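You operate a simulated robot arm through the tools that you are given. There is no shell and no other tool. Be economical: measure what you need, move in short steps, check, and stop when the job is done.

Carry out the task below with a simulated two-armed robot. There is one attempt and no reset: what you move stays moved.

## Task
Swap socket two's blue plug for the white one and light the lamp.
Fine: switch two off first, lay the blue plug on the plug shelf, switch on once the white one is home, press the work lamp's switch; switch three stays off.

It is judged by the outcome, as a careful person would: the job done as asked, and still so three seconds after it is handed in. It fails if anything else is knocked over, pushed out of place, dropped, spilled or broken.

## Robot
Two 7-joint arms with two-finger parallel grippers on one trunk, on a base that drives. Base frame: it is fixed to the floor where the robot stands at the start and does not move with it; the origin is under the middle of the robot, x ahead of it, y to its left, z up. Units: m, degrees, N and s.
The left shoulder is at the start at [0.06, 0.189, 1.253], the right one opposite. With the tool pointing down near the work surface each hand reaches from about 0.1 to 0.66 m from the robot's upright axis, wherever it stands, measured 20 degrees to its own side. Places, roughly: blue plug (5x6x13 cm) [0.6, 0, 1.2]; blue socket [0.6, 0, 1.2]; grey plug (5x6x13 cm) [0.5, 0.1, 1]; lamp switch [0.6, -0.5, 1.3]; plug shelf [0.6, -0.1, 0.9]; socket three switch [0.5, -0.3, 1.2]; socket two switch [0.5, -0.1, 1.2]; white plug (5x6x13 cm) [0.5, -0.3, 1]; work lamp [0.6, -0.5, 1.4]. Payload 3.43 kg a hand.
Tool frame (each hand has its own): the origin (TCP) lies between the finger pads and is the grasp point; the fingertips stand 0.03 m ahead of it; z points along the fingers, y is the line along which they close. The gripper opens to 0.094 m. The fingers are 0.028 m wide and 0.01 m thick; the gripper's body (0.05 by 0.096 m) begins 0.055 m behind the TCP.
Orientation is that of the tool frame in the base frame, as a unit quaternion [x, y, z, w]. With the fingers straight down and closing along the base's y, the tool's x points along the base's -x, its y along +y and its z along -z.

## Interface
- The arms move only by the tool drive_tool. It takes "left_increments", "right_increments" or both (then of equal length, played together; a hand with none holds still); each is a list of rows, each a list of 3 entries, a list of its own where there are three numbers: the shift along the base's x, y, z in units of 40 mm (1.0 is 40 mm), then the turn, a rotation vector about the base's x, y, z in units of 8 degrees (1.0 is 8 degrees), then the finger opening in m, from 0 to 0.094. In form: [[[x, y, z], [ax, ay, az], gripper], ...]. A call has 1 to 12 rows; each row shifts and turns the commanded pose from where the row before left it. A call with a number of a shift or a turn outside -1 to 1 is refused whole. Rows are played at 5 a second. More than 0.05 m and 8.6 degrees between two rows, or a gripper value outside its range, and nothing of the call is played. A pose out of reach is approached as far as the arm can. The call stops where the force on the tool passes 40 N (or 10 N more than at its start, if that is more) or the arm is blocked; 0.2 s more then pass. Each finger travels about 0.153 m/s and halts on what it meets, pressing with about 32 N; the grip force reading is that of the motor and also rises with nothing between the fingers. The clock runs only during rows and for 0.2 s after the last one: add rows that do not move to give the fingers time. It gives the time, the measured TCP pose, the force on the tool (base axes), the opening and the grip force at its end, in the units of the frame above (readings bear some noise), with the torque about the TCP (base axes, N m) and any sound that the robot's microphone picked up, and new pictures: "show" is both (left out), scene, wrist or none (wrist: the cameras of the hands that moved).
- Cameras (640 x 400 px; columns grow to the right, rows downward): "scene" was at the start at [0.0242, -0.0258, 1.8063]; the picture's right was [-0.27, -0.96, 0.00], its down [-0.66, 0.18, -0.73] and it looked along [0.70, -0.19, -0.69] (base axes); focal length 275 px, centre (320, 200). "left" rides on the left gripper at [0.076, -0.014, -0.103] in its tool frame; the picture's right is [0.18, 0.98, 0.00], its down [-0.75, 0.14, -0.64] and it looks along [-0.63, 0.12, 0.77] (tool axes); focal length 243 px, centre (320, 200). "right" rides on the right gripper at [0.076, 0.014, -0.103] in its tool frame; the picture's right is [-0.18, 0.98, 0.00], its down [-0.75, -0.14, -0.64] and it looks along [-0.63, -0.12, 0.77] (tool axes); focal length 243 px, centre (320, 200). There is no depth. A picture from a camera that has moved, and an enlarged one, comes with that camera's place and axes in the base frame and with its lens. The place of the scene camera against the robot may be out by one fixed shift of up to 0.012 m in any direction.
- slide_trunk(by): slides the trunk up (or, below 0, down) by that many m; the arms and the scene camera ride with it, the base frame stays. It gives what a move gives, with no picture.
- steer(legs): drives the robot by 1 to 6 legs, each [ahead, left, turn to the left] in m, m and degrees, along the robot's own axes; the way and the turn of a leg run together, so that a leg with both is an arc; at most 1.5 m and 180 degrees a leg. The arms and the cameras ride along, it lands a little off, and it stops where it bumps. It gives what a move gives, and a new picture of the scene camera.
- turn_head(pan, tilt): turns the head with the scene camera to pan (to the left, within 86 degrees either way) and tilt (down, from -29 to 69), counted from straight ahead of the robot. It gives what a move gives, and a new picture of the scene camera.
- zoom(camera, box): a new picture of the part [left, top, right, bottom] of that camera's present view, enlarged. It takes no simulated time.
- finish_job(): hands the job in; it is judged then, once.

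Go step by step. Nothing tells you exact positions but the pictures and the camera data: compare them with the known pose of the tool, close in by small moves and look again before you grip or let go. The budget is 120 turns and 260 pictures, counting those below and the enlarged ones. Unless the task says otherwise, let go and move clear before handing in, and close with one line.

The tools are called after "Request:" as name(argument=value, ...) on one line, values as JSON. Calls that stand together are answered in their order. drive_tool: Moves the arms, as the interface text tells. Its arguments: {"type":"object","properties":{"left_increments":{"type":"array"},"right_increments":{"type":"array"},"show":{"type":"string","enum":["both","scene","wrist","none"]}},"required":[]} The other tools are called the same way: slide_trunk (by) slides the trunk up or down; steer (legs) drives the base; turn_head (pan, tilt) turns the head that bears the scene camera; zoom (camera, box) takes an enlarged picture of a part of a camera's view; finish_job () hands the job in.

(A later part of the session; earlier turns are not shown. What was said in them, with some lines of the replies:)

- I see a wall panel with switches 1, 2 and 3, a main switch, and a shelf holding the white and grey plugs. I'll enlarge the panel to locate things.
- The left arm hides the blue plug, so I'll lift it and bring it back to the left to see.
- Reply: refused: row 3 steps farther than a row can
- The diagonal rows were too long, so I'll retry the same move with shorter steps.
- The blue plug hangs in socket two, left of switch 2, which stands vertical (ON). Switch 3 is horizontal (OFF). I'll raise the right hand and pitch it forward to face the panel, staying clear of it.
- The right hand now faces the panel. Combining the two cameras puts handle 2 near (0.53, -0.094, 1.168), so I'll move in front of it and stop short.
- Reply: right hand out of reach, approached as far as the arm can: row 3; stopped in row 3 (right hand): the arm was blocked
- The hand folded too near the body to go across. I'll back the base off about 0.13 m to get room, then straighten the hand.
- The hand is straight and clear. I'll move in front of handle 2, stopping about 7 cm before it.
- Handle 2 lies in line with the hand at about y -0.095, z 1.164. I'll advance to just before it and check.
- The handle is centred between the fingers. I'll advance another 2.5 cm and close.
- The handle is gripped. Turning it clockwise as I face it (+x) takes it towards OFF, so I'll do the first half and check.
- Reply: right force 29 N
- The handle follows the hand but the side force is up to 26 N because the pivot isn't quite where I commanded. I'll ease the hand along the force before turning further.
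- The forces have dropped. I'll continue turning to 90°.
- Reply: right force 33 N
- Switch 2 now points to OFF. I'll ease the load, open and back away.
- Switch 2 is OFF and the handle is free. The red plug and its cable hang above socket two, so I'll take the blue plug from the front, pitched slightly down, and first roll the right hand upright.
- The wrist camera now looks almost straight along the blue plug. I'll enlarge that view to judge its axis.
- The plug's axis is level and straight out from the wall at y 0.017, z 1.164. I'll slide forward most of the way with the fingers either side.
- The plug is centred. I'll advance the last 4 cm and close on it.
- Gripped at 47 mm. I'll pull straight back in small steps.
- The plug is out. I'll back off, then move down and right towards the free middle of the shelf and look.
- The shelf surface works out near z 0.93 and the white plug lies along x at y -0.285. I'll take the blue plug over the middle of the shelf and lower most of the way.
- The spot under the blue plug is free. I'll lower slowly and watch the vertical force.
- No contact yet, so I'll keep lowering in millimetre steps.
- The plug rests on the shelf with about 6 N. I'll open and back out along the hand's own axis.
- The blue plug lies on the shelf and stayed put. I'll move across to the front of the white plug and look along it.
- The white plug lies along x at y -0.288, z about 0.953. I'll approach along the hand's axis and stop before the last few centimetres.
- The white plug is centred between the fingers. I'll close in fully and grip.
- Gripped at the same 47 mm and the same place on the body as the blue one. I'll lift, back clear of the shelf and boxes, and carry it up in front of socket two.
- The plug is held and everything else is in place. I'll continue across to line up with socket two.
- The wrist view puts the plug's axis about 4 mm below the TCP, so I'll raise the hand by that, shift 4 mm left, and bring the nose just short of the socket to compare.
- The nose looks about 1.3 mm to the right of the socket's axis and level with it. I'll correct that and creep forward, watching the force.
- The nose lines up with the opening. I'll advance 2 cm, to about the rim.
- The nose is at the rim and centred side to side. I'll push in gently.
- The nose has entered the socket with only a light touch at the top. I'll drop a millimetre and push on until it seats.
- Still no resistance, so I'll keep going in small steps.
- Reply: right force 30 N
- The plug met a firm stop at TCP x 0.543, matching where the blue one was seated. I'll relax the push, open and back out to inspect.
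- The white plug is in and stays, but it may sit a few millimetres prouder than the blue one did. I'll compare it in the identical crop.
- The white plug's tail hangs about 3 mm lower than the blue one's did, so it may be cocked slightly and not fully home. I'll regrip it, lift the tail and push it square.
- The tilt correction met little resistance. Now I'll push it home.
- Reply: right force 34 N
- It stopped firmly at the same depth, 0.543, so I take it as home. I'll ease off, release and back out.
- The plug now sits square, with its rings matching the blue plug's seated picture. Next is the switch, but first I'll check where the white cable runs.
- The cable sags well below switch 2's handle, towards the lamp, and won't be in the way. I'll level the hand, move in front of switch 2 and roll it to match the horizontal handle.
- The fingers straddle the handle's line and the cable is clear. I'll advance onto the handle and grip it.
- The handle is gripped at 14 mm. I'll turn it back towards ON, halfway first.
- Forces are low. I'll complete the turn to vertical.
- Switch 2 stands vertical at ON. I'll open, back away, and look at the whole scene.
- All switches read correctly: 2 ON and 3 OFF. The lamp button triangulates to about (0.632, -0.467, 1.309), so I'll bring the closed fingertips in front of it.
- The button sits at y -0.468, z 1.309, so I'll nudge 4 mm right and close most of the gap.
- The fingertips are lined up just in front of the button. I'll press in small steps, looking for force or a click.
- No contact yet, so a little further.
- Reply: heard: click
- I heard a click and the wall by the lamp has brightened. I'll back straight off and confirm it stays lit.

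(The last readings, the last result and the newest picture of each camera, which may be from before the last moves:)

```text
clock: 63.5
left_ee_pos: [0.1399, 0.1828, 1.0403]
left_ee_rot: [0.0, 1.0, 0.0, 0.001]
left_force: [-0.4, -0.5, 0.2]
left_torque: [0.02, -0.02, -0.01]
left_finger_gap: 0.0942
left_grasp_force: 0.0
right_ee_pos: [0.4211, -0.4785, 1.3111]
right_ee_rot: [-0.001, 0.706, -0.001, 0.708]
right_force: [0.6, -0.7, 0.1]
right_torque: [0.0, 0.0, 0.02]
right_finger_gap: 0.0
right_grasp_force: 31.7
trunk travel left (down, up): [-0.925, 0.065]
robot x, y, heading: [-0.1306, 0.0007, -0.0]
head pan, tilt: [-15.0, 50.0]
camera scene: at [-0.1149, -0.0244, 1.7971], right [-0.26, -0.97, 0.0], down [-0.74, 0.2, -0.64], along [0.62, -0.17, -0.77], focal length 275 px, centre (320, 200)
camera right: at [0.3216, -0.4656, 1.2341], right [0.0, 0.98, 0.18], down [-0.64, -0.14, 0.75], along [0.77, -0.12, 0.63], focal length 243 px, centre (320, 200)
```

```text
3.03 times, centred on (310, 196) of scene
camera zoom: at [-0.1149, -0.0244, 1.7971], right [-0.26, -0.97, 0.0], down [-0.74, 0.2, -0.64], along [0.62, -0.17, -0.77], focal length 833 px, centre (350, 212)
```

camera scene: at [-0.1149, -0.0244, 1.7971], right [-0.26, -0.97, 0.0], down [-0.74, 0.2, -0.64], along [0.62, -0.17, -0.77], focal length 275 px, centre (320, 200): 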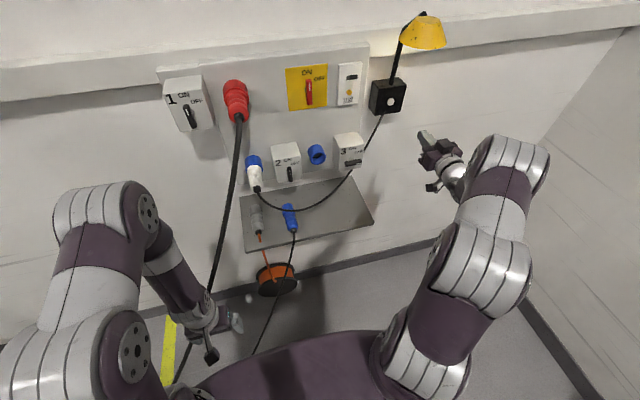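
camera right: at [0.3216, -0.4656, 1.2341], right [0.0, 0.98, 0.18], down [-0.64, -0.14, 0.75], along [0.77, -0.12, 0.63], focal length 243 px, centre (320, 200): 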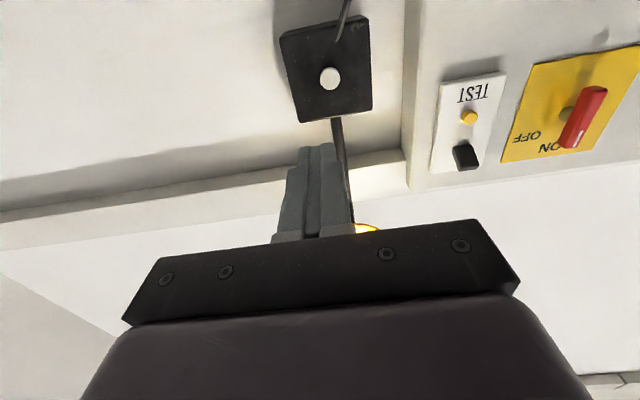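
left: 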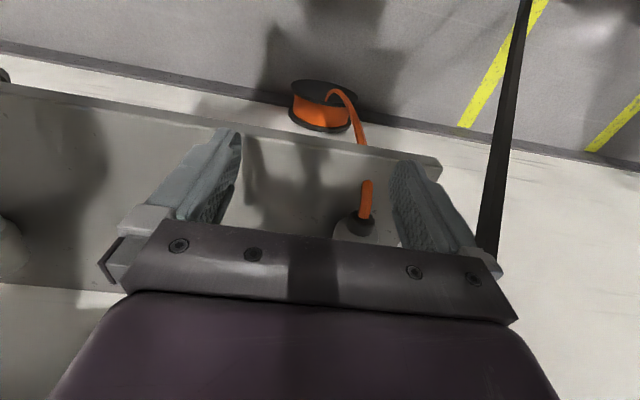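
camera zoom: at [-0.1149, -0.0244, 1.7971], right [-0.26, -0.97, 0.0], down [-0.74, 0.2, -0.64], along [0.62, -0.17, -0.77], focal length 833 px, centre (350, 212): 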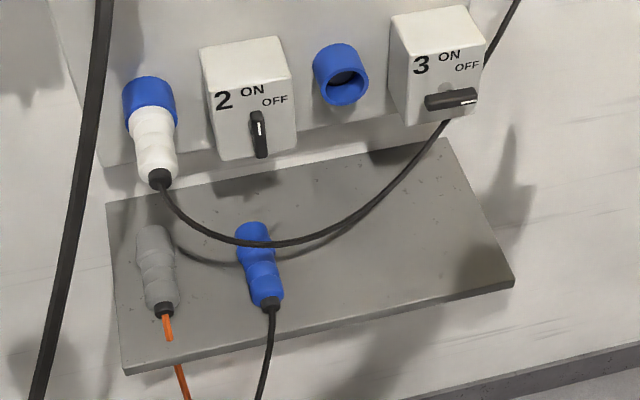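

The lamp is lit, the white plug is in socket two with its switch ON, switch three is OFF, and the blue plug lies on the shelf. Both hands are clear, so I'm handing in.

Request:
finish_job()

```text
The job is handed in.
```

The white plug is in socket two with switch two on, the work lamp is lit, the blue plug is on the plug shelf, and switch three stayed off.
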